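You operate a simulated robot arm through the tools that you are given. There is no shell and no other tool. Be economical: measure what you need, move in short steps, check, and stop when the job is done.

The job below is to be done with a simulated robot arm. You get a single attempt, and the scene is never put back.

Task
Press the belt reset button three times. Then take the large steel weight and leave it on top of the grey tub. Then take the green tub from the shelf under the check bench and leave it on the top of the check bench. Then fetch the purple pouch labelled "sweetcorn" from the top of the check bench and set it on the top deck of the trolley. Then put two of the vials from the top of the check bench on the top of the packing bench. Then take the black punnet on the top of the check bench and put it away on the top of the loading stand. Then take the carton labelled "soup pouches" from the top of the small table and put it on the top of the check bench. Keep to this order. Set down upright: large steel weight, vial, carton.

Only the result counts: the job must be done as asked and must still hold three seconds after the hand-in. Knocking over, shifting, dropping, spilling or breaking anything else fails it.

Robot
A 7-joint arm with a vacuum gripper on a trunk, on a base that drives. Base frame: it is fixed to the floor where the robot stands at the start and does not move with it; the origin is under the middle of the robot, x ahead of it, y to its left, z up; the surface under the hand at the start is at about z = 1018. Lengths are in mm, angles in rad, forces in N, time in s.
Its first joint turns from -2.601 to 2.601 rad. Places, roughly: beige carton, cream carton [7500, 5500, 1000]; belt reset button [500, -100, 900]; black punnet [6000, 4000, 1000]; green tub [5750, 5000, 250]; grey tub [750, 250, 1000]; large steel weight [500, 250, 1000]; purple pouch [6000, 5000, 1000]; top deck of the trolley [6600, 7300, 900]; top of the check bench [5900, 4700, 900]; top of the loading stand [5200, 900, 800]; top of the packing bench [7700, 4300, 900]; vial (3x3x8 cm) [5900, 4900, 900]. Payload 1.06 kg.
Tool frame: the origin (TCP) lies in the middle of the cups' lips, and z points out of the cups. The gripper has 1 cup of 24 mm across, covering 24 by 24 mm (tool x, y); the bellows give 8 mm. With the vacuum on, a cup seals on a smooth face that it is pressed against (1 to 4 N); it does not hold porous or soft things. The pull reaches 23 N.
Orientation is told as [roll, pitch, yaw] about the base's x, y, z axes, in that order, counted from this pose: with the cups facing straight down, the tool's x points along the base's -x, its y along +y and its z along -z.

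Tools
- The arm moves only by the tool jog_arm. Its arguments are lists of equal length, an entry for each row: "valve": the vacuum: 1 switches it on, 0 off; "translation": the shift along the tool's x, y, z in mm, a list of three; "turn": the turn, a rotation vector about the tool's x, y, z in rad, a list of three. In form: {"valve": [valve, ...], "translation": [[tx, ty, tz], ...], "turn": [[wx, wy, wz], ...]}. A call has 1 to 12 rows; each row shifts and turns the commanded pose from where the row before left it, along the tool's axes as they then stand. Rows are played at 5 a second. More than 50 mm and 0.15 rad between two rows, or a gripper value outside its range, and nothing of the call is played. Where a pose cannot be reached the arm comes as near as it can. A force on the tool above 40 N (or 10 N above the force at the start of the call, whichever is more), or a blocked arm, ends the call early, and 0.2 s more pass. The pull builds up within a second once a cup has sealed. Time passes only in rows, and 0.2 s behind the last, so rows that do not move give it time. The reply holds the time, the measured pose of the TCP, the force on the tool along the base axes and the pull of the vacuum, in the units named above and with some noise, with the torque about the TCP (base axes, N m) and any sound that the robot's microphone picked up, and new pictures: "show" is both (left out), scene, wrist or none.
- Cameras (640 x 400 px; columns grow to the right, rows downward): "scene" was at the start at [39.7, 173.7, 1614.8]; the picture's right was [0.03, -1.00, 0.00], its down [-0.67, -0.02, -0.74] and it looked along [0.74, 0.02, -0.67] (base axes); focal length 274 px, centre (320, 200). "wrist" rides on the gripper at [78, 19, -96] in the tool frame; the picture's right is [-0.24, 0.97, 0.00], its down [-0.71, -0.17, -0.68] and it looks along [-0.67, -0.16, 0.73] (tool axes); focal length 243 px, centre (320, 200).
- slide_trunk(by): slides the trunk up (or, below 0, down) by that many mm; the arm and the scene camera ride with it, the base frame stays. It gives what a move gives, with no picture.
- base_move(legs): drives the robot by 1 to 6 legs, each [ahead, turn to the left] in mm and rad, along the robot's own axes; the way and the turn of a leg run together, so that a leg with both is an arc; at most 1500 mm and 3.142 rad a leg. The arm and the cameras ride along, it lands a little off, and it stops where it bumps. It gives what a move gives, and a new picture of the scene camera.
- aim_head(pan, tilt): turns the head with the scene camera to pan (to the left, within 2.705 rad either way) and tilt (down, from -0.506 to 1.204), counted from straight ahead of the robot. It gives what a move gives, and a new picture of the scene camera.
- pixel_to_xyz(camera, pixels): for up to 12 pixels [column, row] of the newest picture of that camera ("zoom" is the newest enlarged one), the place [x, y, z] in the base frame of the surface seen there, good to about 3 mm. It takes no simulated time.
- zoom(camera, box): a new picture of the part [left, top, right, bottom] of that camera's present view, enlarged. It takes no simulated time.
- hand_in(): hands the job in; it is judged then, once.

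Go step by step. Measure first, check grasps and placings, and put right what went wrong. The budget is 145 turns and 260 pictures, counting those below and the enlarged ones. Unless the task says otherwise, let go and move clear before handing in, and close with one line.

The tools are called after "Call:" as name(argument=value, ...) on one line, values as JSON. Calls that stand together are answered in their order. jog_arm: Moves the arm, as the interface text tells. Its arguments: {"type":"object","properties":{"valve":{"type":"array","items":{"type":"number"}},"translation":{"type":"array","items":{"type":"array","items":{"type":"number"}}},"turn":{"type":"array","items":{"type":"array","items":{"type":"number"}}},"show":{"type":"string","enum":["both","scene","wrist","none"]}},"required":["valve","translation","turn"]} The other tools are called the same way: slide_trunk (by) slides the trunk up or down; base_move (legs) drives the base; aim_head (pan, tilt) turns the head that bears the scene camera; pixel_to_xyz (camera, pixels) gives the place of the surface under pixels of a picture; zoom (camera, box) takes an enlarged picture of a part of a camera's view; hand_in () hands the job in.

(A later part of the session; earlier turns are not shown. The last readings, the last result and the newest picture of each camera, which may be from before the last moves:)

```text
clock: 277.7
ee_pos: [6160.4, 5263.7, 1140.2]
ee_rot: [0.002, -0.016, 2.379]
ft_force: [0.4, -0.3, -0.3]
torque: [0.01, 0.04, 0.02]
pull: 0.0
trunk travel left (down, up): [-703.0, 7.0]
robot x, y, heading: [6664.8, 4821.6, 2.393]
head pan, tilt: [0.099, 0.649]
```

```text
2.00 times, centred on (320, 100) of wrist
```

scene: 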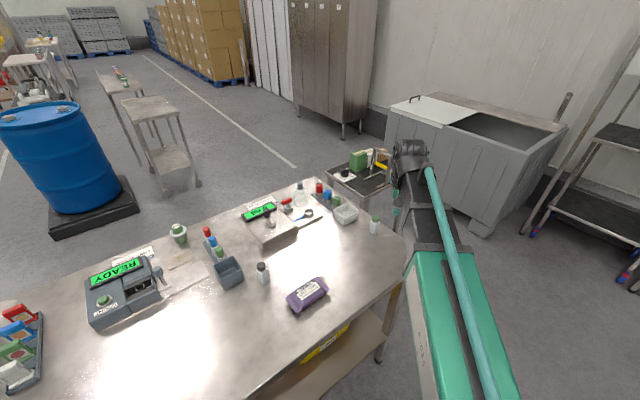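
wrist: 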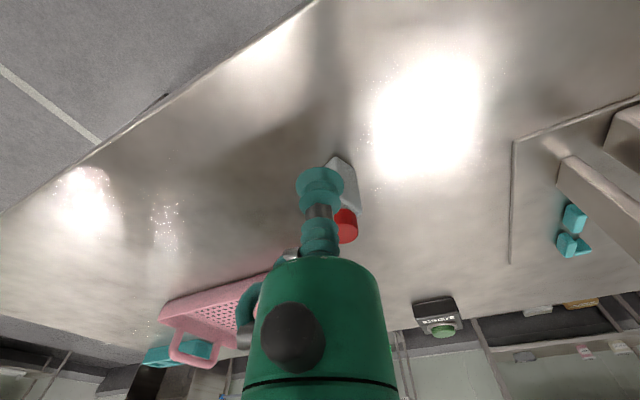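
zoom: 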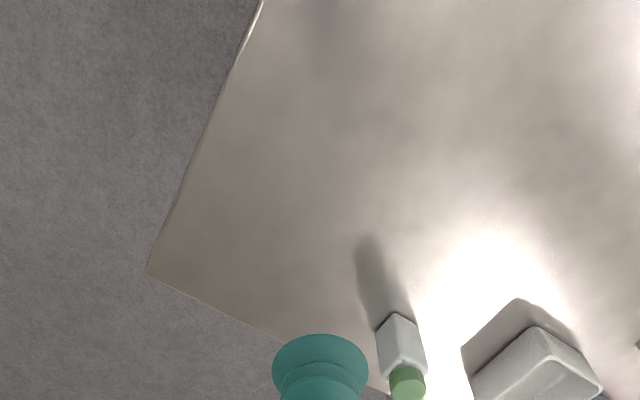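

The green cap was measured at (6011,5371,963). Moving above it and lowering to about 1010 to verify.

Call:
jog_arm(valve=[0, 0, 0, 0, 0, 0, 0, 0], translation=[[-45, 6, 0], [-45, 6, 0], [-45, 7, 0], [-45, 7, 0], [0, 0, 45], [0, 0, 45], [0, 0, 40], [0, 0, 0]], turn=[[0, 0, 0], [0, 0, 0], [0, 0, 0], [0, 0, 0], [0, 0, 0], [0, 0, 0], [0, 0, 0], [0, 0, 0]], show="wrist")

Call:
zoom(camera="wrist", box=[260, 90, 380, 210])

```text
clock: 279.5
ee_pos: [6009.3, 5372.1, 1012.8]
ee_rot: [-0.002, -0.015, 2.378]
ft_force: [-0.5, -0.9, 0.0]
torque: [-0.03, -0.03, -0.04]
pull: 0.1
trunk travel left (down, up): [-703.0, 7.0]
robot x, y, heading: [6661.9, 4817.9, 2.391]
head pan, tilt: [0.099, 0.649]
```

wrist: 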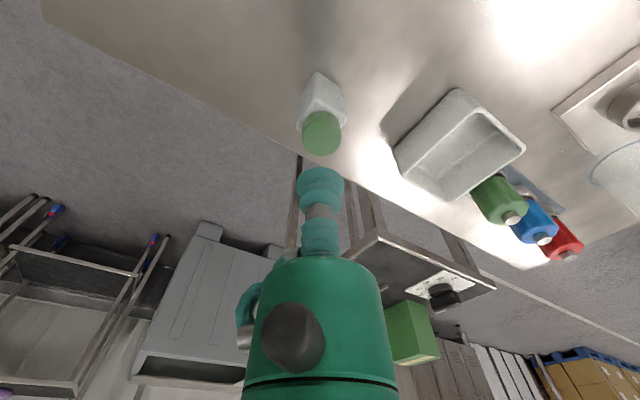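

```text
3.33 times, centred on (320, 150) of wrist
```

zoom: 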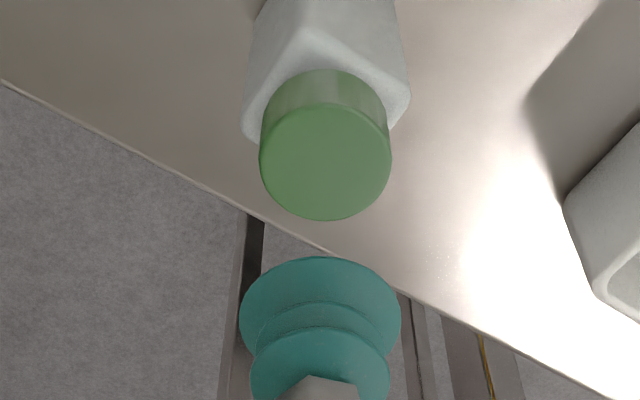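

Call:
pixel_to_xyz(camera="zoom", pixels=[[325, 162], [285, 162], [365, 162], [325, 125], [325, 200]])

```text
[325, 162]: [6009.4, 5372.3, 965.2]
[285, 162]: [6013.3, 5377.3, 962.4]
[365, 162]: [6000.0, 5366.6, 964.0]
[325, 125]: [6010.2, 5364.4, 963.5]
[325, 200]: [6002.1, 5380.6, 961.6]
```

Centre about (6007,5372), aligned. Descending with vacuum.

Call:
jog_arm(valve=[1, 1, 1, 1, 1, 1, 1, 1], translation=[[-1, 0, 30], [0, 0, 12], [0, 0, 4], [0, 0, 3], [0, 0, 2], [0, 0, 1], [0, 0, 0], [0, 0, 0]], turn=[[0, 0, 0], [0, 0, 0], [0, 0, 0], [0, 0, 0], [0, 0, 0], [0, 0, 0], [0, 0, 0], [0, 0, 0]], show="wrist")

```text
clock: 281.3
ee_pos: [6009.2, 5370.7, 962.0]
ee_rot: [0.0, -0.016, 2.379]
ft_force: [0.5, 0.6, -0.7]
torque: [-0.01, 0.0, -0.01]
pull: 22.3
trunk travel left (down, up): [-703.0, 7.0]
robot x, y, heading: [6658.3, 4819.1, 2.392]
head pan, tilt: [0.099, 0.649]
```

wrist: 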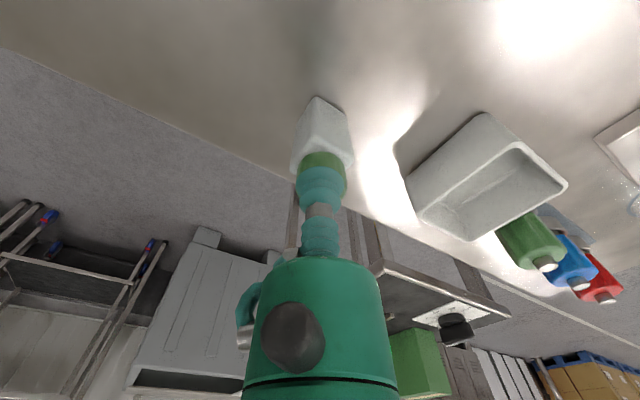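

Sealed. Lifting, retracting, and turning south.

Call:
jog_arm(valve=[1, 1, 1, 1, 1, 1, 1, 1, 1, 1, 1, 1], translation=[[0, 0, -5], [0, 0, -15], [0, 0, -30], [0, 0, -40], [0, 0, -45], [0, 0, -45], [36, 0, 0], [36, 0, 0], [36, 0, 0], [36, 0, 0], [36, 0, 0], [0, 0, 0]], turn=[[0, 0, 0], [0, 0, 0], [0, 0, 0], [0, 0, 0], [0, 0, 0], [0, 0, 0], [0, 0, 0], [0, 0, 0], [0, 0, 0], [0, 0, 0], [0, 0, 0], [0, 0, 0]], show="wrist")

Call:
base_move(legs=[[0, 2.311]])

Call:
slide_trunk(by=-155)

```text
clock: 283.9
ee_pos: [6142.1, 5244.1, 1139.2]
ee_rot: [-0.001, -0.015, 2.38]
ft_force: [-0.9, 0.5, -1.3]
torque: [0.0, 0.02, 0.0]
pull: 22.9
trunk travel left (down, up): [-703.0, 7.0]
robot x, y, heading: [6667.4, 4816.6, 2.389]
head pan, tilt: [0.099, 0.649]
```

wrist: 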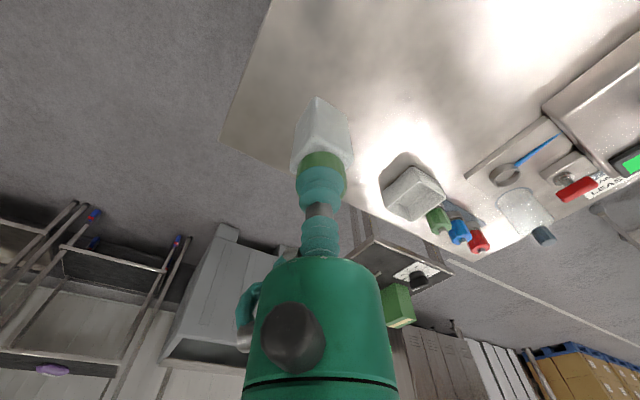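

```text
clock: 289.9
ee_pos: [6740.0, 4151.4, 1139.7]
ee_rot: [0.001, -0.015, -1.534]
ft_force: [-0.1, 0.2, -1.3]
torque: [0.01, -0.03, 0.0]
pull: 22.6
trunk travel left (down, up): [-703.0, 7.0]
robot x, y, heading: [6663.9, 4821.1, -1.528]
head pan, tilt: [0.099, 0.649]
```

scene: 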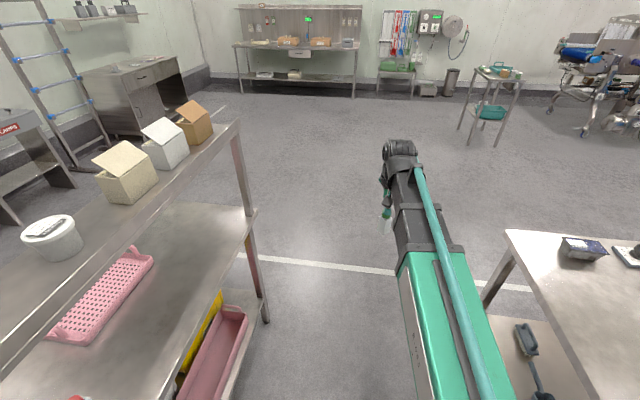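

```text
clock: 291.7
ee_pos: [6741.3, 4151.1, 984.5]
ee_rot: [0.001, -0.016, -1.532]
ft_force: [-0.1, 0.3, -0.7]
torque: [-0.05, 0.0, 0.0]
pull: 22.4
trunk travel left (down, up): [-548.0, 162.0]
robot x, y, heading: [6663.9, 4819.0, -1.527]
head pan, tilt: [0.099, 0.649]
```

Swinging in under the shelf again, a bit short of the first vial.

Call:
base_move(legs=[[0, 1.07]])

```text
clock: 294.9
ee_pos: [7291.7, 4581.0, 985.1]
ee_rot: [0.0, -0.018, -0.439]
ft_force: [0.5, 0.2, -2.0]
torque: [0.0, 0.01, 0.01]
pull: 23.3
trunk travel left (down, up): [-548.0, 162.0]
robot x, y, heading: [6663.2, 4819.9, -0.426]
head pan, tilt: [0.099, 0.649]
```

scene: 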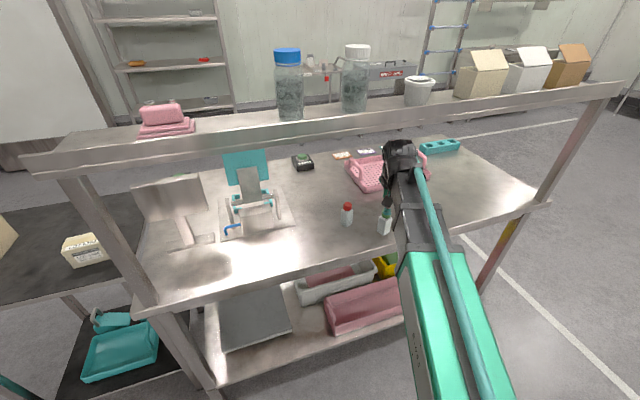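

Extending 100 mm to about (7385,4540) and lowering.

Call:
jog_arm(valve=[1, 1, 1, 1, 1, 1, 1, 1, 1], translation=[[-34, 1, 0], [-34, 1, 0], [-34, 0, 0], [0, 0, 10], [0, 0, 6], [0, 0, 3], [0, 0, 2], [0, 0, 1], [0, 0, 0]], turn=[[0, 0, 0], [0, 0, 0], [0, 0, 0], [0, 0, 0], [0, 0, 0], [0, 0, 0], [0, 0, 0], [0, 0, 0], [0, 0, 0]])

```text
clock: 296.9
ee_pos: [7384.8, 4541.3, 964.0]
ee_rot: [0.0, -0.015, -0.439]
ft_force: [-0.1, -0.3, -1.1]
torque: [-0.05, 0.0, -0.03]
pull: 23.0
trunk travel left (down, up): [-548.0, 162.0]
robot x, y, heading: [6663.4, 4817.4, -0.424]
head pan, tilt: [0.099, 0.649]
```

scene: 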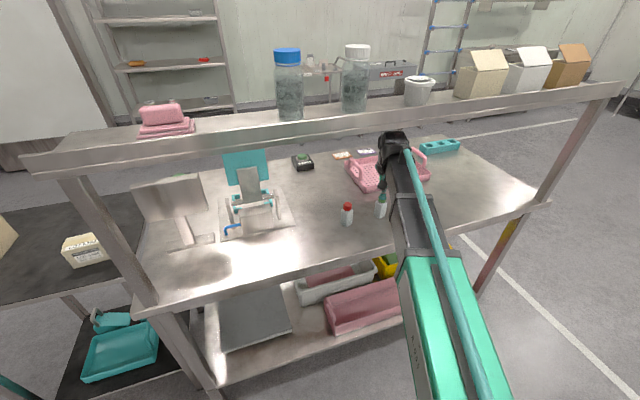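
wrist: 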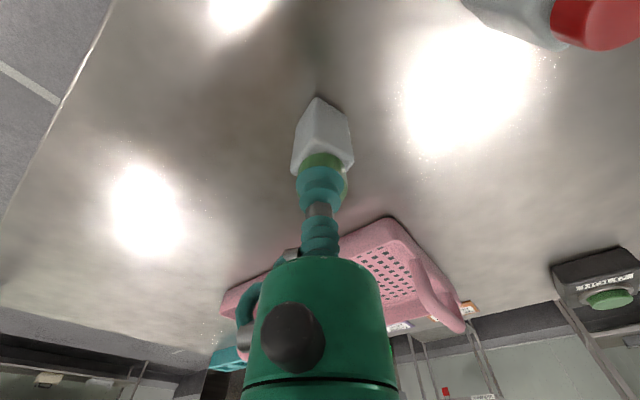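

Call:
jog_arm(valve=[1, 1, 1], translation=[[0, 0, 1], [0, 0, 1], [0, 0, 0]], turn=[[0, 0, 0], [0, 0, 0], [0, 0, 0]], show="none")

```text
clock: 297.7
ee_pos: [7384.8, 4540.4, 962.5]
ee_rot: [0.0, -0.016, -0.438]
ft_force: [0.3, -1.0, 1.5]
torque: [0.01, -0.03, -0.01]
pull: 22.5
trunk travel left (down, up): [-548.0, 162.0]
robot x, y, heading: [6661.8, 4820.6, -0.431]
head pan, tilt: [0.099, 0.649]
```

Touching (weight unloaded). One more mm, release, rise and retract.

Call:
jog_arm(valve=[1, 0, 0, 0, 0, 0, 0, 0, 0, 0], translation=[[0, 0, 1], [0, 0, 0], [0, 0, 0], [0, 0, 0], [0, 0, -3], [0, 0, -10], [0, 0, -12], [34, 0, 0], [34, 0, 0], [34, 0, 0]], turn=[[0, 0, 0], [0, 0, 0], [0, 0, 0], [0, 0, 0], [0, 0, 0], [0, 0, 0], [0, 0, 0], [0, 0, 0], [0, 0, 0], [0, 0, 0]])

```text
clock: 299.9
ee_pos: [7290.4, 4583.2, 984.8]
ee_rot: [-0.002, -0.016, -0.437]
ft_force: [0.2, 0.1, -0.8]
torque: [0.01, 0.0, -0.04]
pull: 0.1
trunk travel left (down, up): [-548.0, 162.0]
robot x, y, heading: [6663.8, 4820.3, -0.431]
head pan, tilt: [0.099, 0.649]
```

scene: 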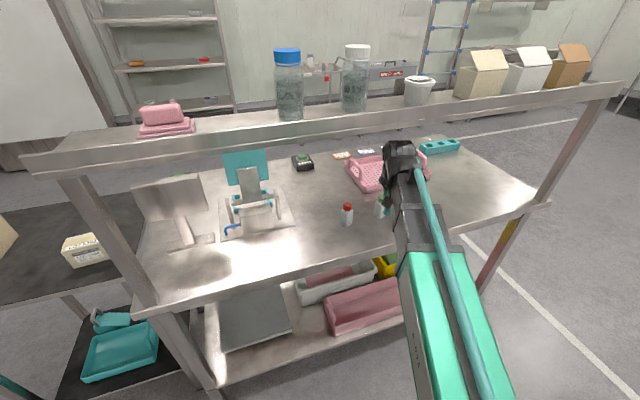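
wrist: 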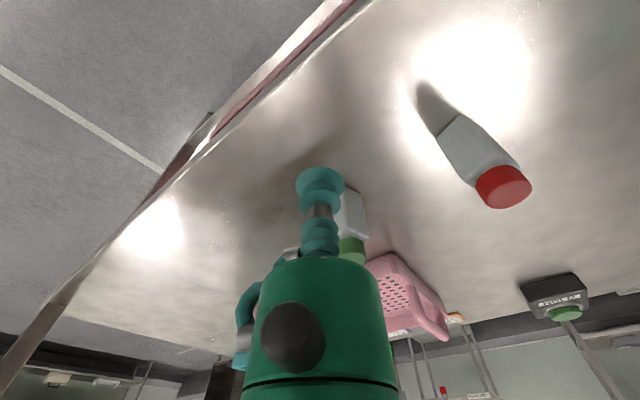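

Both vials stand. Swinging out south, raising the trunk and driving toward the punnet.

Call:
base_move(legs=[[0, -1.13]])

Call:
slide_trunk(by=155)

Call:
base_move(legs=[[520, 0], [0, -1.2]])

Call:
aim_head(pan=0.0, tilt=0.75)

```text
clock: 303.1
ee_pos: [6721.4, 4150.9, 984.4]
ee_rot: [0.0, -0.017, -1.561]
ft_force: [0.0, 1.1, 0.5]
torque: [0.0, -0.02, 0.01]
pull: 0.1
trunk travel left (down, up): [-548.0, 162.0]
robot x, y, heading: [6664.6, 4821.4, -1.551]
head pan, tilt: [0.099, 0.649]
```

scene: 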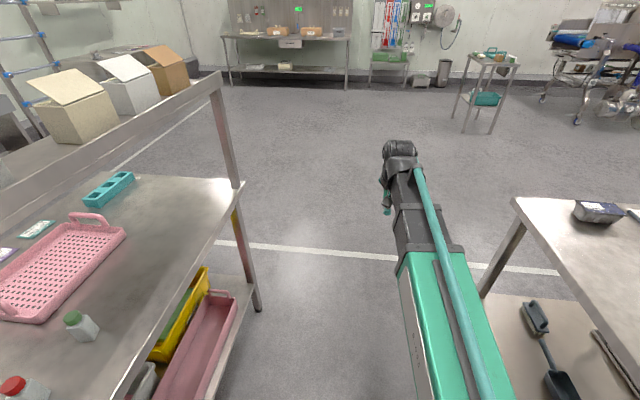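

```text
clock: 304.9
ee_pos: [6721.3, 4151.4, 1138.4]
ee_rot: [0.0, -0.015, -1.559]
ft_force: [-0.4, 0.0, 0.0]
torque: [0.01, -0.01, -0.03]
pull: 0.0
trunk travel left (down, up): [-703.0, 7.0]
robot x, y, heading: [6662.9, 4816.2, -1.555]
head pan, tilt: [0.099, 0.649]
```

```text
clock: 310.9
ee_pos: [6069.3, 4004.1, 1140.4]
ee_rot: [-0.001, -0.017, -2.764]
ft_force: [0.1, -0.1, 0.0]
torque: [0.01, -0.02, -0.02]
pull: 0.1
trunk travel left (down, up): [-703.0, 7.0]
robot x, y, heading: [6670.5, 4298.7, -2.749]
head pan, tilt: [0.099, 0.649]
```

scene: 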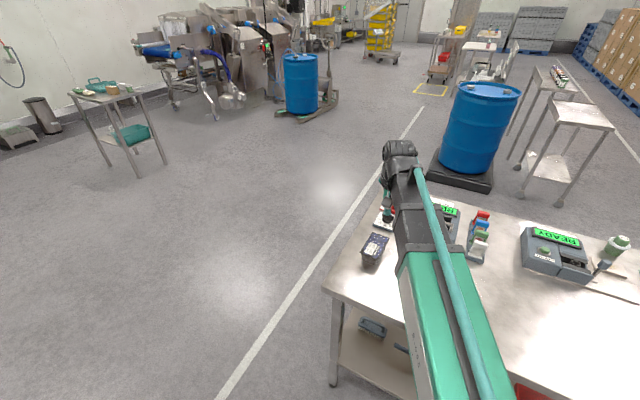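

```text
clock: 311.6
ee_pos: [6070.9, 4004.9, 1138.7]
ee_rot: [0.0, -0.015, -2.762]
ft_force: [0.4, 0.0, -0.1]
torque: [0.0, 0.01, 0.03]
pull: 0.2
trunk travel left (down, up): [-703.0, 7.0]
robot x, y, heading: [6670.1, 4300.1, -2.754]
head pan, tilt: [0.0, 0.75]
```

scene: 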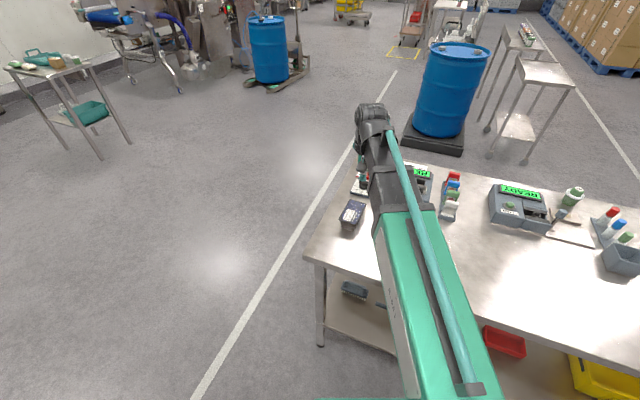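

The punnet is at (351,213). Taking a wrist view to measure its top film.

Call:
zoom(camera="wrist", box=[0, 0, 640, 400])

Call:
zoom(camera="scene", box=[320, 180, 400, 250])

Call:
pixel_to_xyz(camera="zoom", pixels=[[250, 170], [230, 150], [275, 165], [200, 210], [300, 200], [250, 230], [250, 190], [235, 260], [340, 130], [200, 180]])

```text
1.00 times, centred on (320, 200) of wrist (not enlarged: the box is as wide or as high as the picture)
```

zoom: 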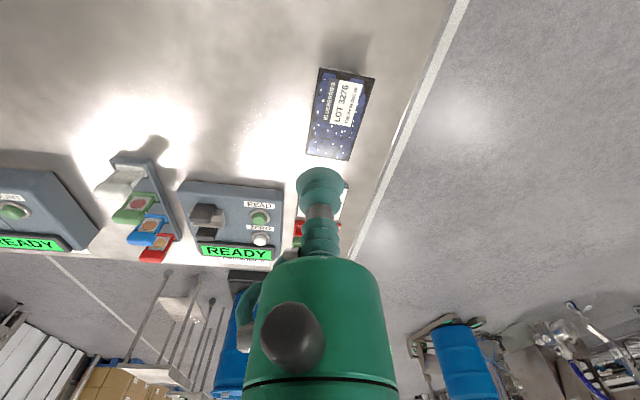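

```text
5.71 times, centred on (360, 215) of scene
```

zoom: 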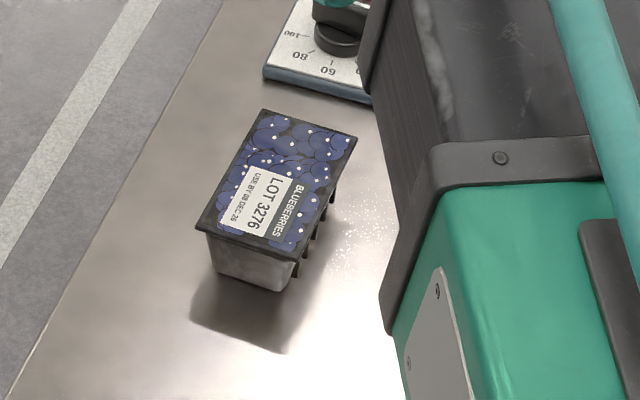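

```text
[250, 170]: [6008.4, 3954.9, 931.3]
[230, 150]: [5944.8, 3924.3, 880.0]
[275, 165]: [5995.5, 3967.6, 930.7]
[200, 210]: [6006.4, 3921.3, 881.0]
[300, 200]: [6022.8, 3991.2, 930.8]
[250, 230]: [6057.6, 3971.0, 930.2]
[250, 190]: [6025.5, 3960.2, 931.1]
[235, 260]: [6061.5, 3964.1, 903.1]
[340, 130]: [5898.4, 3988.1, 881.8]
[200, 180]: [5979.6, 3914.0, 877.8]
```

The punnet's film top is z≈931, centre about (6013,3973). Moving over and lowering.

Call:
jog_arm(valve=[0, 0, 0, 0, 0, 0, 0], translation=[[-31, 4, 0], [-31, 4, 0], [0, 0, 45], [0, 0, 45], [0, 0, 45], [0, 0, 35], [0, 0, 15]], turn=[[0, 0, 0], [0, 0, 0], [0, 0, 0], [0, 0, 0], [0, 0, 0], [0, 0, 0], [0, 0, 0]], show="wrist")

```text
clock: 313.2
ee_pos: [6012.2, 3973.1, 952.9]
ee_rot: [-0.001, -0.018, -2.762]
ft_force: [0.2, -0.1, -0.7]
torque: [0.03, -0.03, 0.03]
pull: 0.0
trunk travel left (down, up): [-703.0, 7.0]
robot x, y, heading: [6672.6, 4299.5, -2.747]
head pan, tilt: [0.0, 0.75]
```

wrist: 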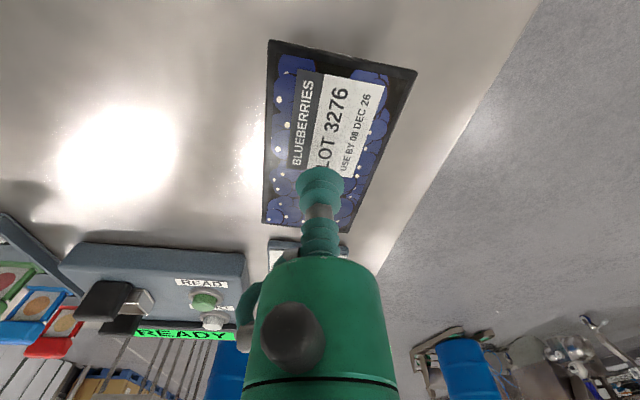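

The punnet centre is about under the cup (319,165). Descending with vacuum.

Call:
jog_arm(valve=[1, 1, 1, 1, 1, 1, 1, 1], translation=[[0, 0, 12], [0, 0, 6], [0, 0, 3], [0, 0, 2], [0, 0, 2], [0, 0, 0], [0, 0, 0], [0, 0, 0]], turn=[[0, 0, 0], [0, 0, 0], [0, 0, 0], [0, 0, 0], [0, 0, 0], [0, 0, 0], [0, 0, 0], [0, 0, 0]], show="wrist")

```text
clock: 315.0
ee_pos: [6012.9, 3972.4, 929.8]
ee_rot: [0.0, -0.019, -2.763]
ft_force: [-2.9, -0.2, 7.8]
torque: [0.03, -0.15, -0.01]
pull: 23.4
trunk travel left (down, up): [-703.0, 7.0]
robot x, y, heading: [6673.4, 4300.6, -2.753]
head pan, tilt: [0.0, 0.75]
```

wrist: 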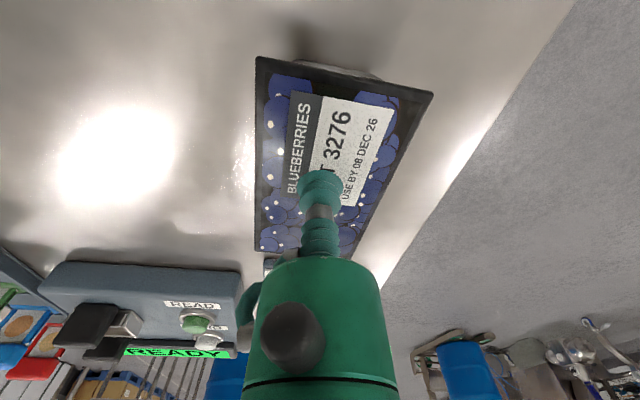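

Sealed. Lifting and retracting, then checking the loading stand's location (left in the scene, around (60,70)).

Call:
jog_arm(valve=[1, 1, 1, 1, 1, 1, 1, 1, 1], translation=[[0, 0, -5], [0, 0, -15], [0, 0, -30], [0, 0, -45], [0, 0, -45], [0, 0, -45], [0, 0, -25], [40, 0, 0], [0, 0, 0]], turn=[[0, 0, 0], [0, 0, 0], [0, 0, 0], [0, 0, 0], [0, 0, 0], [0, 0, 0], [0, 0, 0], [0, 0, 0], [0, 0, 0]], show="wrist")

Call:
aim_head(pan=0.65, tilt=0.5)

```text
clock: 317.0
ee_pos: [6053.4, 3988.6, 1137.7]
ee_rot: [-0.001, -0.016, -2.762]
ft_force: [0.1, 0.7, -2.2]
torque: [0.0, 0.04, 0.01]
pull: 22.9
trunk travel left (down, up): [-703.0, 7.0]
robot x, y, heading: [6677.2, 4299.6, -2.756]
head pan, tilt: [0.0, 0.75]
```

wrist: 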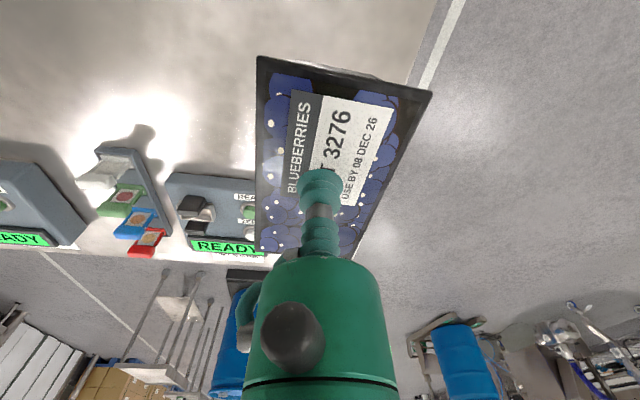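

```text
clock: 318.0
ee_pos: [6053.6, 3988.7, 1138.3]
ee_rot: [0.0, -0.014, -2.764]
ft_force: [-0.3, 0.6, -1.7]
torque: [0.01, 0.0, -0.02]
pull: 22.7
trunk travel left (down, up): [-703.0, 7.0]
robot x, y, heading: [6673.7, 4301.1, -2.75]
head pan, tilt: [0.649, 0.499]
```

scene: 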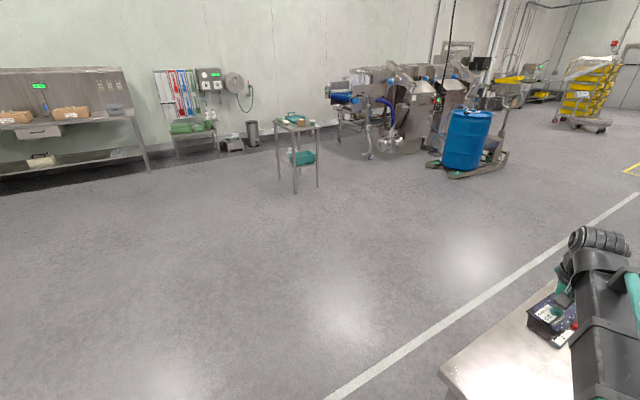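

Call:
zoom(camera="scene", box=[250, 90, 350, 200])

Call:
pixel_to_xyz(camera="scene", pixels=[[278, 122], [319, 126], [295, 131], [297, 117], [297, 192], [310, 126], [370, 155], [430, 165]])

```text
3.64 times, centred on (300, 145) of scene
```

zoom: 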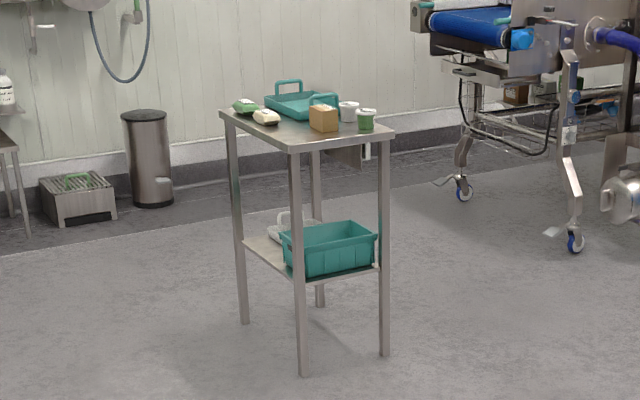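

```text
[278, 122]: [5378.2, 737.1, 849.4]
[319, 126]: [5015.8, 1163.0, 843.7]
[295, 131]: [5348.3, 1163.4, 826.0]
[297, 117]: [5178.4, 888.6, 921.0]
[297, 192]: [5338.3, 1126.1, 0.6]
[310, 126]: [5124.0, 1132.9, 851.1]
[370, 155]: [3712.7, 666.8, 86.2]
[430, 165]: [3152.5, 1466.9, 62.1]
```

The loading stand is x 5015–5380, y 735–1165, z≈850. Driving there via the open floor.

Call:
base_move(legs=[[0, 1.18], [1000, 0], [0, -0.81], [1500, 0], [400, 0], [0, 0.81]])

Call:
aim_head(pan=0.1, tilt=0.6)

```text
clock: 339.6
ee_pos: [5381.4, 1247.9, 1138.0]
ee_rot: [0.001, -0.017, -1.557]
ft_force: [-0.2, -0.1, -2.0]
torque: [0.01, 0.03, -0.01]
pull: 23.1
trunk travel left (down, up): [-703.0, 7.0]
robot x, y, heading: [5307.6, 1938.1, -1.553]
head pan, tilt: [0.649, 0.499]
```

scene: 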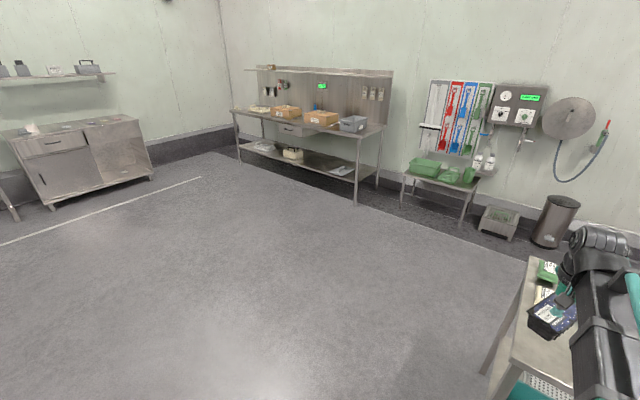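

```text
clock: 340.6
ee_pos: [5379.7, 1248.1, 1138.1]
ee_rot: [0.0, -0.016, -1.559]
ft_force: [0.7, 0.1, -1.0]
torque: [0.02, 0.0, 0.01]
pull: 22.7
trunk travel left (down, up): [-703.0, 7.0]
robot x, y, heading: [5312.3, 1935.4, -1.549]
head pan, tilt: [0.099, 0.6]
```

scene: 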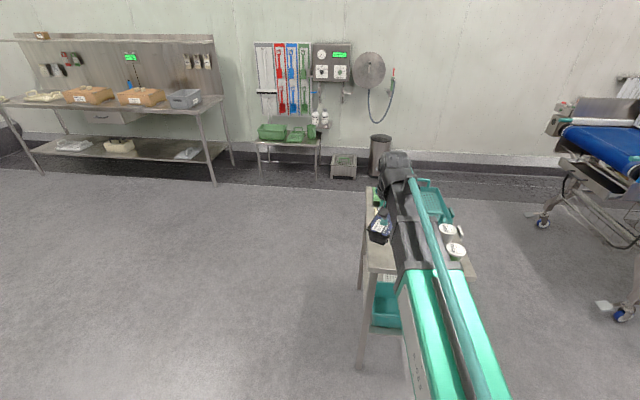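

The arm hides the stand, so I'll use the wrist view.

Call:
zoom(camera="wrist", box=[0, 0, 640, 400])

Call:
zoom(camera="scene", box=[340, 160, 500, 300])

```text
1.00 times, centred on (320, 200) of wrist (not enlarged: the box is as wide or as high as the picture)
```

zoom: 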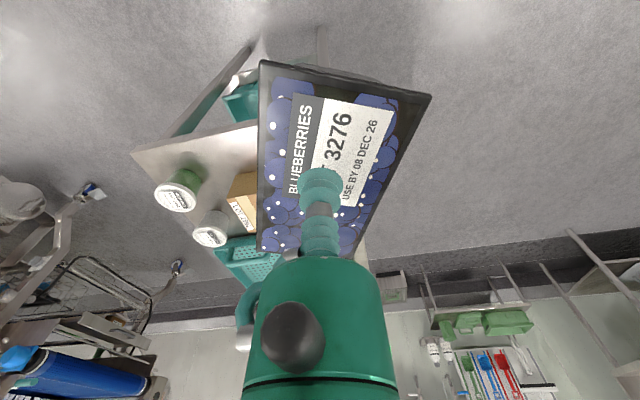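

```text
2.86 times, centred on (420, 230) of scene
```

zoom: 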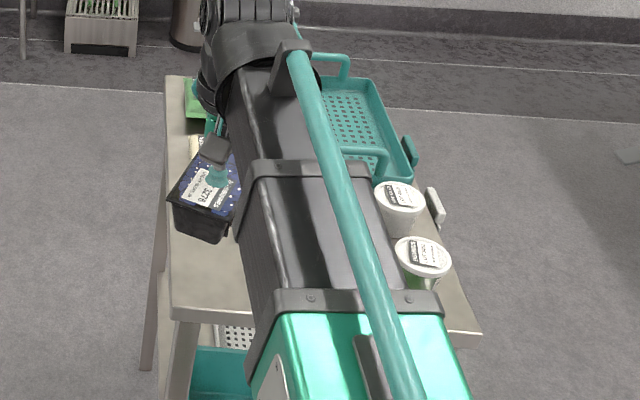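

The front-left part of the stand looks free at zoom (215,275). Measuring the surroundings.

Call:
pixel_to_xyz(camera="zoom", pixels=[[172, 318], [215, 275], [180, 250], [175, 180], [470, 330], [400, 195], [423, 257], [410, 285], [195, 150], [370, 178], [235, 300], [195, 110]])

Call:
jog_arm(valve=[1, 1, 1], translation=[[0, 45, 0], [0, 45, 0], [0, 40, 0]], turn=[[0, 0, 0], [0, 0, 0], [0, 0, 0]])

```text
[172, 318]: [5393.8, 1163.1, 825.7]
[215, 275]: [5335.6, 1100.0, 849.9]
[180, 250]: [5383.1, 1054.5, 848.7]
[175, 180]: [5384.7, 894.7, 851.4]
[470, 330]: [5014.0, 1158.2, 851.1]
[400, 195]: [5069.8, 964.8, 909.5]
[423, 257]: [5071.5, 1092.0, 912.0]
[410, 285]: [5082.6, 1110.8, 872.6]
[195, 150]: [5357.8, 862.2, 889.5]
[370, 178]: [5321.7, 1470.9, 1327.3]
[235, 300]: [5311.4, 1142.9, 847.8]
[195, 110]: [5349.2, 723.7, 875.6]
```

```text
clock: 341.4
ee_pos: [5509.6, 1249.5, 1137.5]
ee_rot: [0.0, -0.016, -1.56]
ft_force: [-0.6, 0.3, -1.9]
torque: [0.01, 0.01, -0.02]
pull: 23.0
trunk travel left (down, up): [-703.0, 7.0]
robot x, y, heading: [5309.8, 1937.8, -1.551]
head pan, tilt: [0.099, 0.6]
```

scene: 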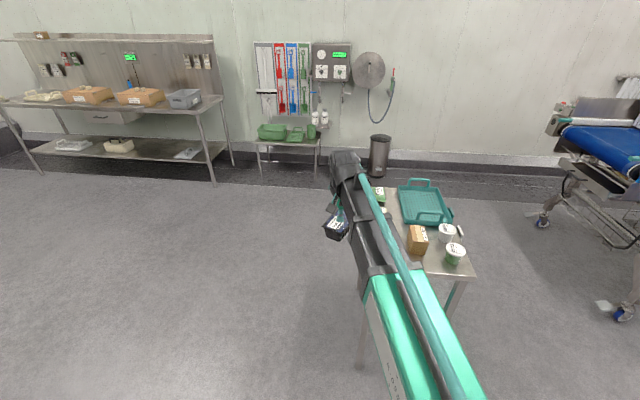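
wrist: 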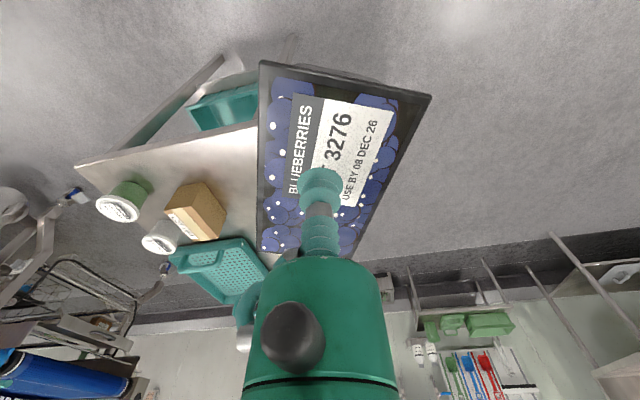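

Measuring the brown box, cream pack and edges now visible.

Call:
zoom(camera="scene", box=[360, 170, 490, 290])

Call:
pixel_to_xyz(camera="zoom", pixels=[[238, 275], [330, 280], [240, 215], [285, 280], [120, 135], [110, 100], [200, 170], [450, 340], [410, 310], [320, 340], [150, 160], [235, 285]])

```text
3.33 times, centred on (425, 230) of scene
```

zoom: 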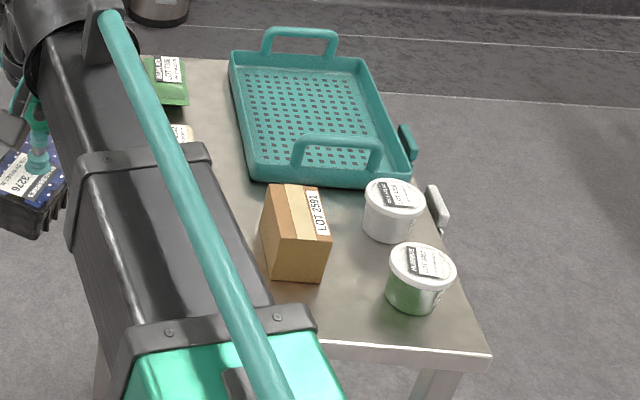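

```text
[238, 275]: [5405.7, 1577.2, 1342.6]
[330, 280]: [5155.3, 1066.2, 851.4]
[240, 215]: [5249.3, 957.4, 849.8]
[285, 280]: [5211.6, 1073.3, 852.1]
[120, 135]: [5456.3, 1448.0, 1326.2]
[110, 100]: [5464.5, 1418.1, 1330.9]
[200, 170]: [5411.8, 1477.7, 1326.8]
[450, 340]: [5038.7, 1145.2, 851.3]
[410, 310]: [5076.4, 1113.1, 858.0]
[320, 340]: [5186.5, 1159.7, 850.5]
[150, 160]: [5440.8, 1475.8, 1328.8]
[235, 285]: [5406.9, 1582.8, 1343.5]
```

Free area is x 5245–5385, y 940–1160. I'll move to (5315,1062) at height and rotate so the punnet's long side lies along y.

Call:
jog_arm(valve=[1, 1, 1, 1, 1, 1, 1, 1, 1, 1], translation=[[-30, -33, 0], [-30, -33, 0], [-30, -33, 0], [-31, -33, 0], [-31, -33, 0], [-31, -32, 0], [0, 0, 0], [0, 0, 0], [0, 0, 0], [0, 0, 0]], turn=[[0, 0, 0], [0, 0, 0], [0, 0, 0], [0, 0, 0], [0, 0, 0], [0, 0, 0], [0, 0, -0.14], [0, 0, -0.14], [0, 0, -0.14], [0, 0, 0]])

```text
clock: 343.6
ee_pos: [5316.7, 1063.0, 1140.6]
ee_rot: [-0.007, -0.013, -1.137]
ft_force: [0.7, 0.6, -1.5]
torque: [0.0, 0.0, 0.0]
pull: 23.1
trunk travel left (down, up): [-703.0, 7.0]
robot x, y, heading: [5311.4, 1940.6, -1.55]
head pan, tilt: [0.099, 0.6]
```

scene: 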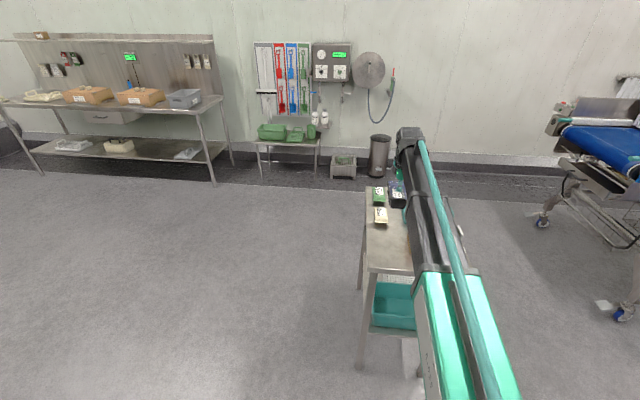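
wrist: 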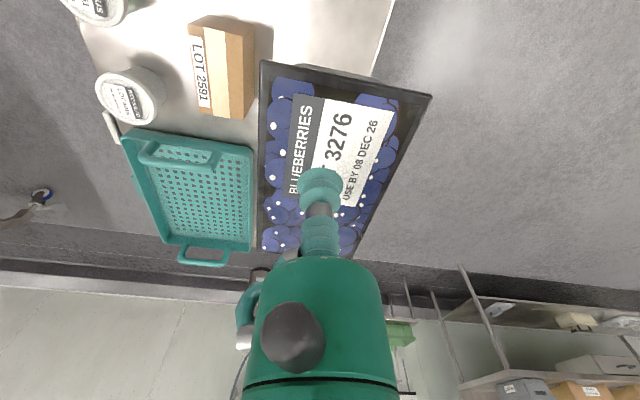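

Checking the cream pack (381,215) and brown box edge positions before lowering.

Call:
pixel_to_xyz(camera="scene", pixels=[[381, 215], [380, 222], [373, 216], [388, 222], [380, 240], [405, 240], [370, 240]])

Call:
pixel_to_xyz(camera="wrist", pixels=[[248, 70], [240, 110], [252, 50], [225, 60], [250, 160], [240, 20]])

```text
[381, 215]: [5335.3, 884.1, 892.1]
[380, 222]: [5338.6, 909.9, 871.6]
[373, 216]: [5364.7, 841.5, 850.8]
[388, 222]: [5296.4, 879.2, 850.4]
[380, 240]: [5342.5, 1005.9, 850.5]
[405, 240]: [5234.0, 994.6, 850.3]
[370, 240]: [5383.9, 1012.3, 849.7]
```

```text
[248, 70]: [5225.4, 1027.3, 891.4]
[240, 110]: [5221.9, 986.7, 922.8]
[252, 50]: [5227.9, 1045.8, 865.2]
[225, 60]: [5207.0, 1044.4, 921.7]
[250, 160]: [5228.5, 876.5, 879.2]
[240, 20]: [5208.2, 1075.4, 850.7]
```

All clear. Lowering to about 25 mm above the stand top.

Call:
jog_arm(valve=[1, 1, 1, 1, 1, 1, 1], translation=[[0, 0, 45], [0, 0, 45], [0, 0, 45], [0, 0, 45], [0, 0, 35], [0, 0, 0], [0, 0, 0]], turn=[[0, 0, 0], [0, 0, 0], [0, 0, 0], [0, 0, 0], [0, 0, 0], [0, 0, 0], [0, 0, 0]])

```text
clock: 345.2
ee_pos: [5316.1, 1061.0, 925.8]
ee_rot: [-0.005, -0.014, -1.138]
ft_force: [-0.7, -0.3, -1.5]
torque: [0.02, -0.01, 0.02]
pull: 22.7
trunk travel left (down, up): [-703.0, 7.0]
robot x, y, heading: [5314.2, 1942.6, -1.549]
head pan, tilt: [0.099, 0.6]
```

scene: 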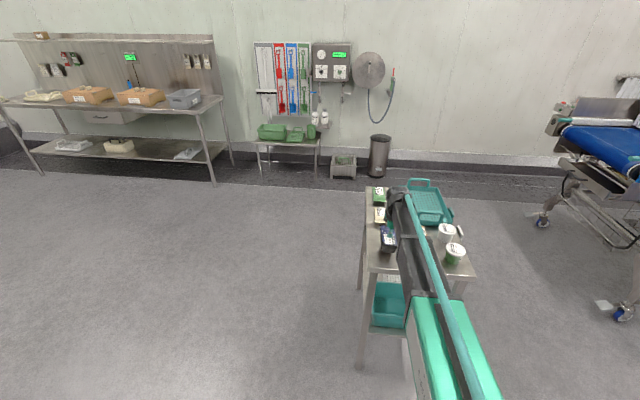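
wrist: 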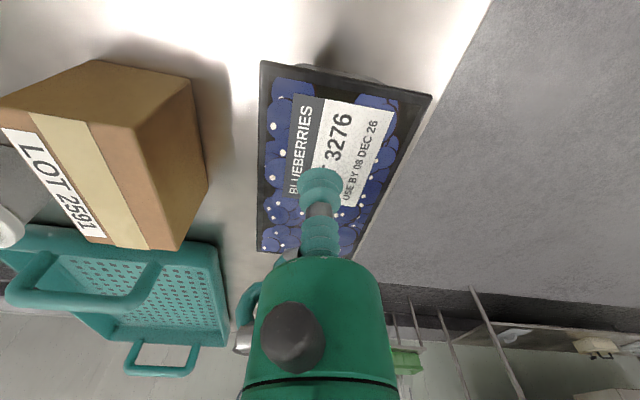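

The punnet looks near the edge at (430,95), so I'll measure its corners.

Call:
pixel_to_xyz(camera="wrist", pixels=[[426, 98], [264, 66], [262, 248], [348, 252], [440, 120], [400, 200], [376, 240]])

```text
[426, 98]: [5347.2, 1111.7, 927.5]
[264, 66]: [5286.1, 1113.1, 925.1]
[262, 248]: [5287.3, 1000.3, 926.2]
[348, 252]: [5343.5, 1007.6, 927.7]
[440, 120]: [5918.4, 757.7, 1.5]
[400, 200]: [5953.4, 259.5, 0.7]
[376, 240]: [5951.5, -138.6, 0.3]
```

Punnet spans x 5286–5347, y 1000–1113, well inside the stand edge at 5385. Lowering to contact.

Call:
jog_arm(valve=[1, 1, 1, 1, 1, 1, 1], translation=[[0, 0, 12], [0, 0, 7], [0, 0, 3], [0, 0, 2], [0, 0, 2], [0, 0, 1], [0, 0, 0]], turn=[[0, 0, 0], [0, 0, 0], [0, 0, 0], [0, 0, 0], [0, 0, 0], [0, 0, 0], [0, 0, 0]], show="none")

```text
clock: 346.8
ee_pos: [5316.4, 1060.1, 900.6]
ee_rot: [-0.006, -0.015, -1.141]
ft_force: [-1.4, -5.2, 9.7]
torque: [0.15, -0.02, 0.01]
pull: 23.1
trunk travel left (down, up): [-703.0, 7.0]
robot x, y, heading: [5313.2, 1938.0, -1.551]
head pan, tilt: [0.099, 0.6]
```

Contact. Release and rise.

Call:
jog_arm(valve=[1, 0, 0, 0, 0, 0, 0, 0, 0, 0, 0], translation=[[0, 0, -1], [0, 0, 0], [0, 0, 0], [0, 0, 0], [0, 0, -3], [0, 0, -12], [0, 0, -40], [0, 0, -45], [0, 0, -45], [0, 0, -45], [0, 0, -40]], turn=[[0, 0, 0], [0, 0, 0], [0, 0, 0], [0, 0, 0], [0, 0, 0], [0, 0, 0], [0, 0, 0], [0, 0, 0], [0, 0, 0], [0, 0, 0], [0, 0, 0]])

```text
clock: 349.2
ee_pos: [5314.6, 1064.2, 1130.5]
ee_rot: [-0.007, -0.014, -1.139]
ft_force: [0.9, 0.5, 0.3]
torque: [0.03, -0.01, -0.01]
pull: 0.1
trunk travel left (down, up): [-703.0, 7.0]
robot x, y, heading: [5312.9, 1935.1, -1.551]
head pan, tilt: [0.099, 0.6]
```

scene: 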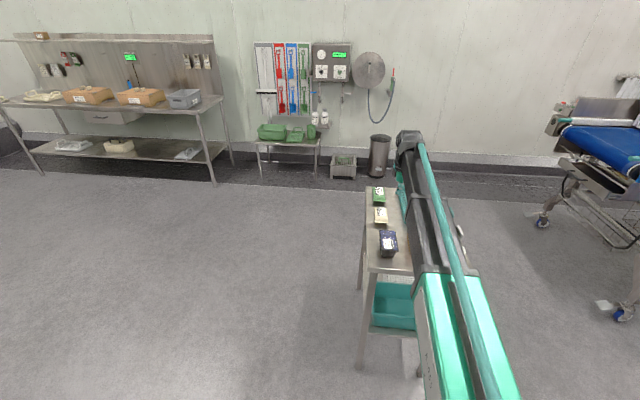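
wrist: 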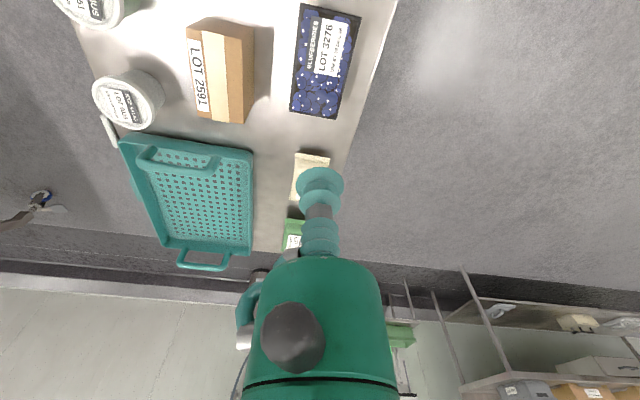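

The punnet sits well on the stand. Restoring the arm's yaw, retracting, then driving back to the aisle.

Call:
jog_arm(valve=[0, 0, 0, 0, 0, 0, 0, 0], translation=[[0, 0, 0], [0, 0, 0], [0, 0, 0], [38, 0, 0], [38, 0, 0], [38, 0, 0], [38, 0, 0], [30, 0, 0]], turn=[[0, 0, 0.14], [0, 0, 0.14], [0, 0, 0.14], [0, 0, 0], [0, 0, 0], [0, 0, 0], [0, 0, 0], [0, 0, 0]], show="none")

Call:
base_move(legs=[[-150, 0], [0, 2.28], [1500, 0], [324, 0], [0, 0.842]])

```text
clock: 351.0
ee_pos: [5312.6, 1246.2, 1126.5]
ee_rot: [-0.001, -0.015, -1.558]
ft_force: [-0.4, 0.0, 0.1]
torque: [0.01, 0.03, -0.03]
pull: 0.1
trunk travel left (down, up): [-703.0, 7.0]
robot x, y, heading: [5308.6, 1931.6, -1.54]
head pan, tilt: [0.099, 0.6]
```

```text
clock: 368.7
ee_pos: [6570.1, 4012.5, 1127.1]
ee_rot: [0.0, -0.015, 1.62]
ft_force: [0.0, -0.5, 0.4]
torque: [0.0, -0.01, 0.0]
pull: 0.0
trunk travel left (down, up): [-703.0, 7.0]
robot x, y, heading: [6594.0, 3323.9, 1.628]
head pan, tilt: [0.099, 0.6]
```

scene: 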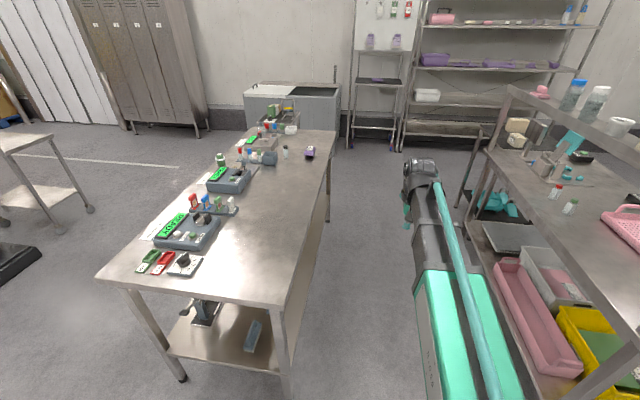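

At (6594,3324). Driving north through the aisle, drifting to its centre, then turning to face the small table.

Call:
base_move(legs=[[0, -0.117], [1500, 0], [830, 0], [0, -1.45]])

Call:
aim_head(pan=0.2, tilt=0.65)

Call:
zoom(camera="wrist", box=[0, 0, 640, 400])

```text
clock: 384.1
ee_pos: [7435.0, 5661.4, 1125.7]
ee_rot: [0.002, -0.016, 0.077]
ft_force: [0.1, 0.3, 0.4]
torque: [-0.01, 0.01, -0.01]
pull: 0.0
trunk travel left (down, up): [-703.0, 7.0]
robot x, y, heading: [6743.2, 5617.9, 0.089]
head pan, tilt: [0.099, 0.6]
```

scene: 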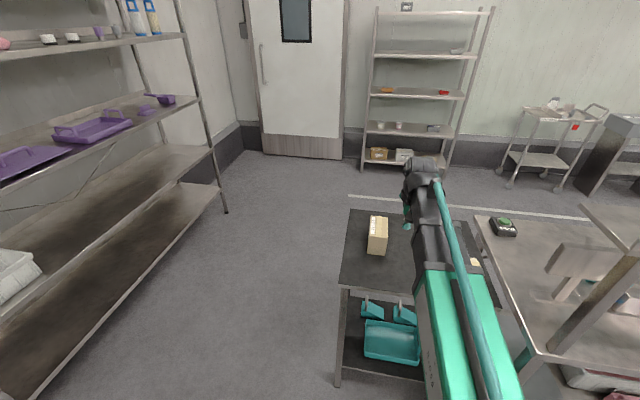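

```text
clock: 384.7
ee_pos: [7434.5, 5661.8, 1126.6]
ee_rot: [-0.001, -0.014, 0.077]
ft_force: [0.1, -0.8, -0.1]
torque: [0.02, -0.05, 0.0]
pull: 0.2
trunk travel left (down, up): [-703.0, 7.0]
robot x, y, heading: [6745.3, 5616.5, 0.083]
head pan, tilt: [0.201, 0.649]
```

scene: 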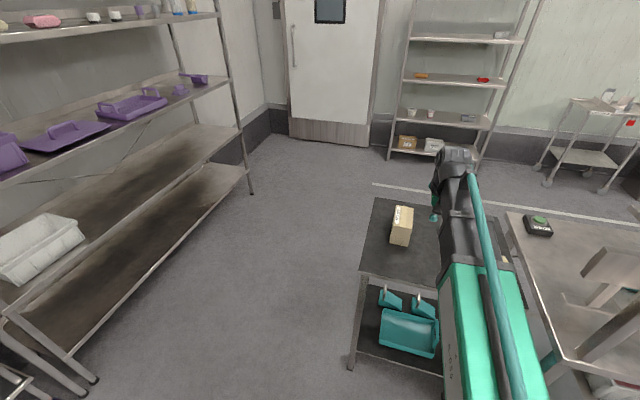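

```text
1.00 times, centred on (320, 200) of wrist (not enlarged: the box is as wide or as high as the picture)
```

zoom: 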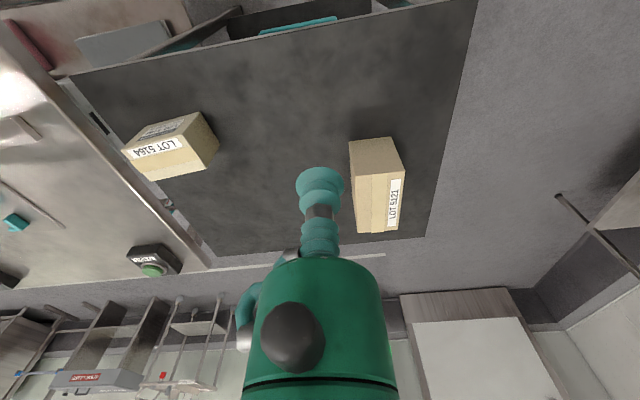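

Call:
zoom(camera="wrist", box=[110, 95, 240, 195])

Call:
zoom(camera="wrist", box=[320, 120, 430, 245])

Call:
zoom(camera="scene", box=[375, 195, 425, 255])

```text
4.00 times, centred on (175, 145) of wrist
```

zoom: 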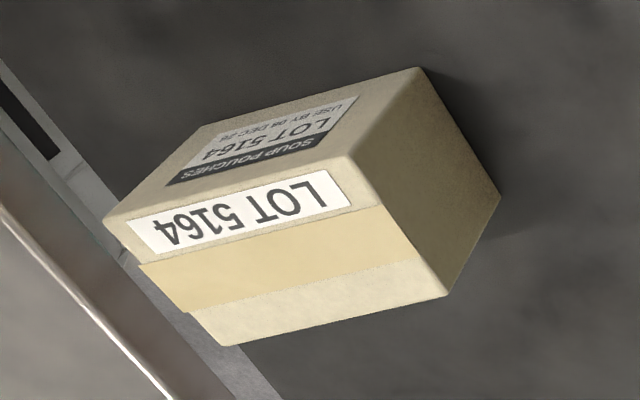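

```text
3.20 times, centred on (375, 182) of wrist
```

zoom: 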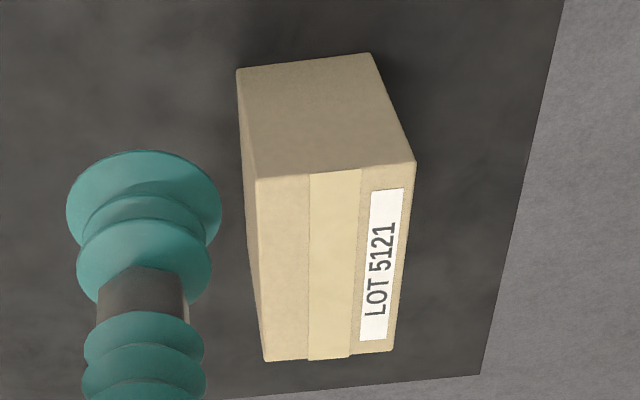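

```text
6.67 times, centred on (400, 225) of scene
```

zoom: 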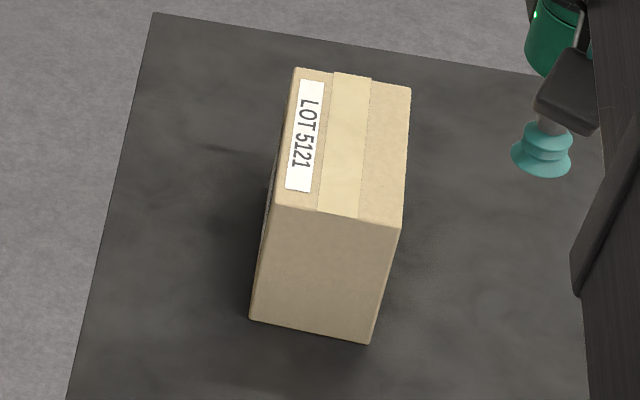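

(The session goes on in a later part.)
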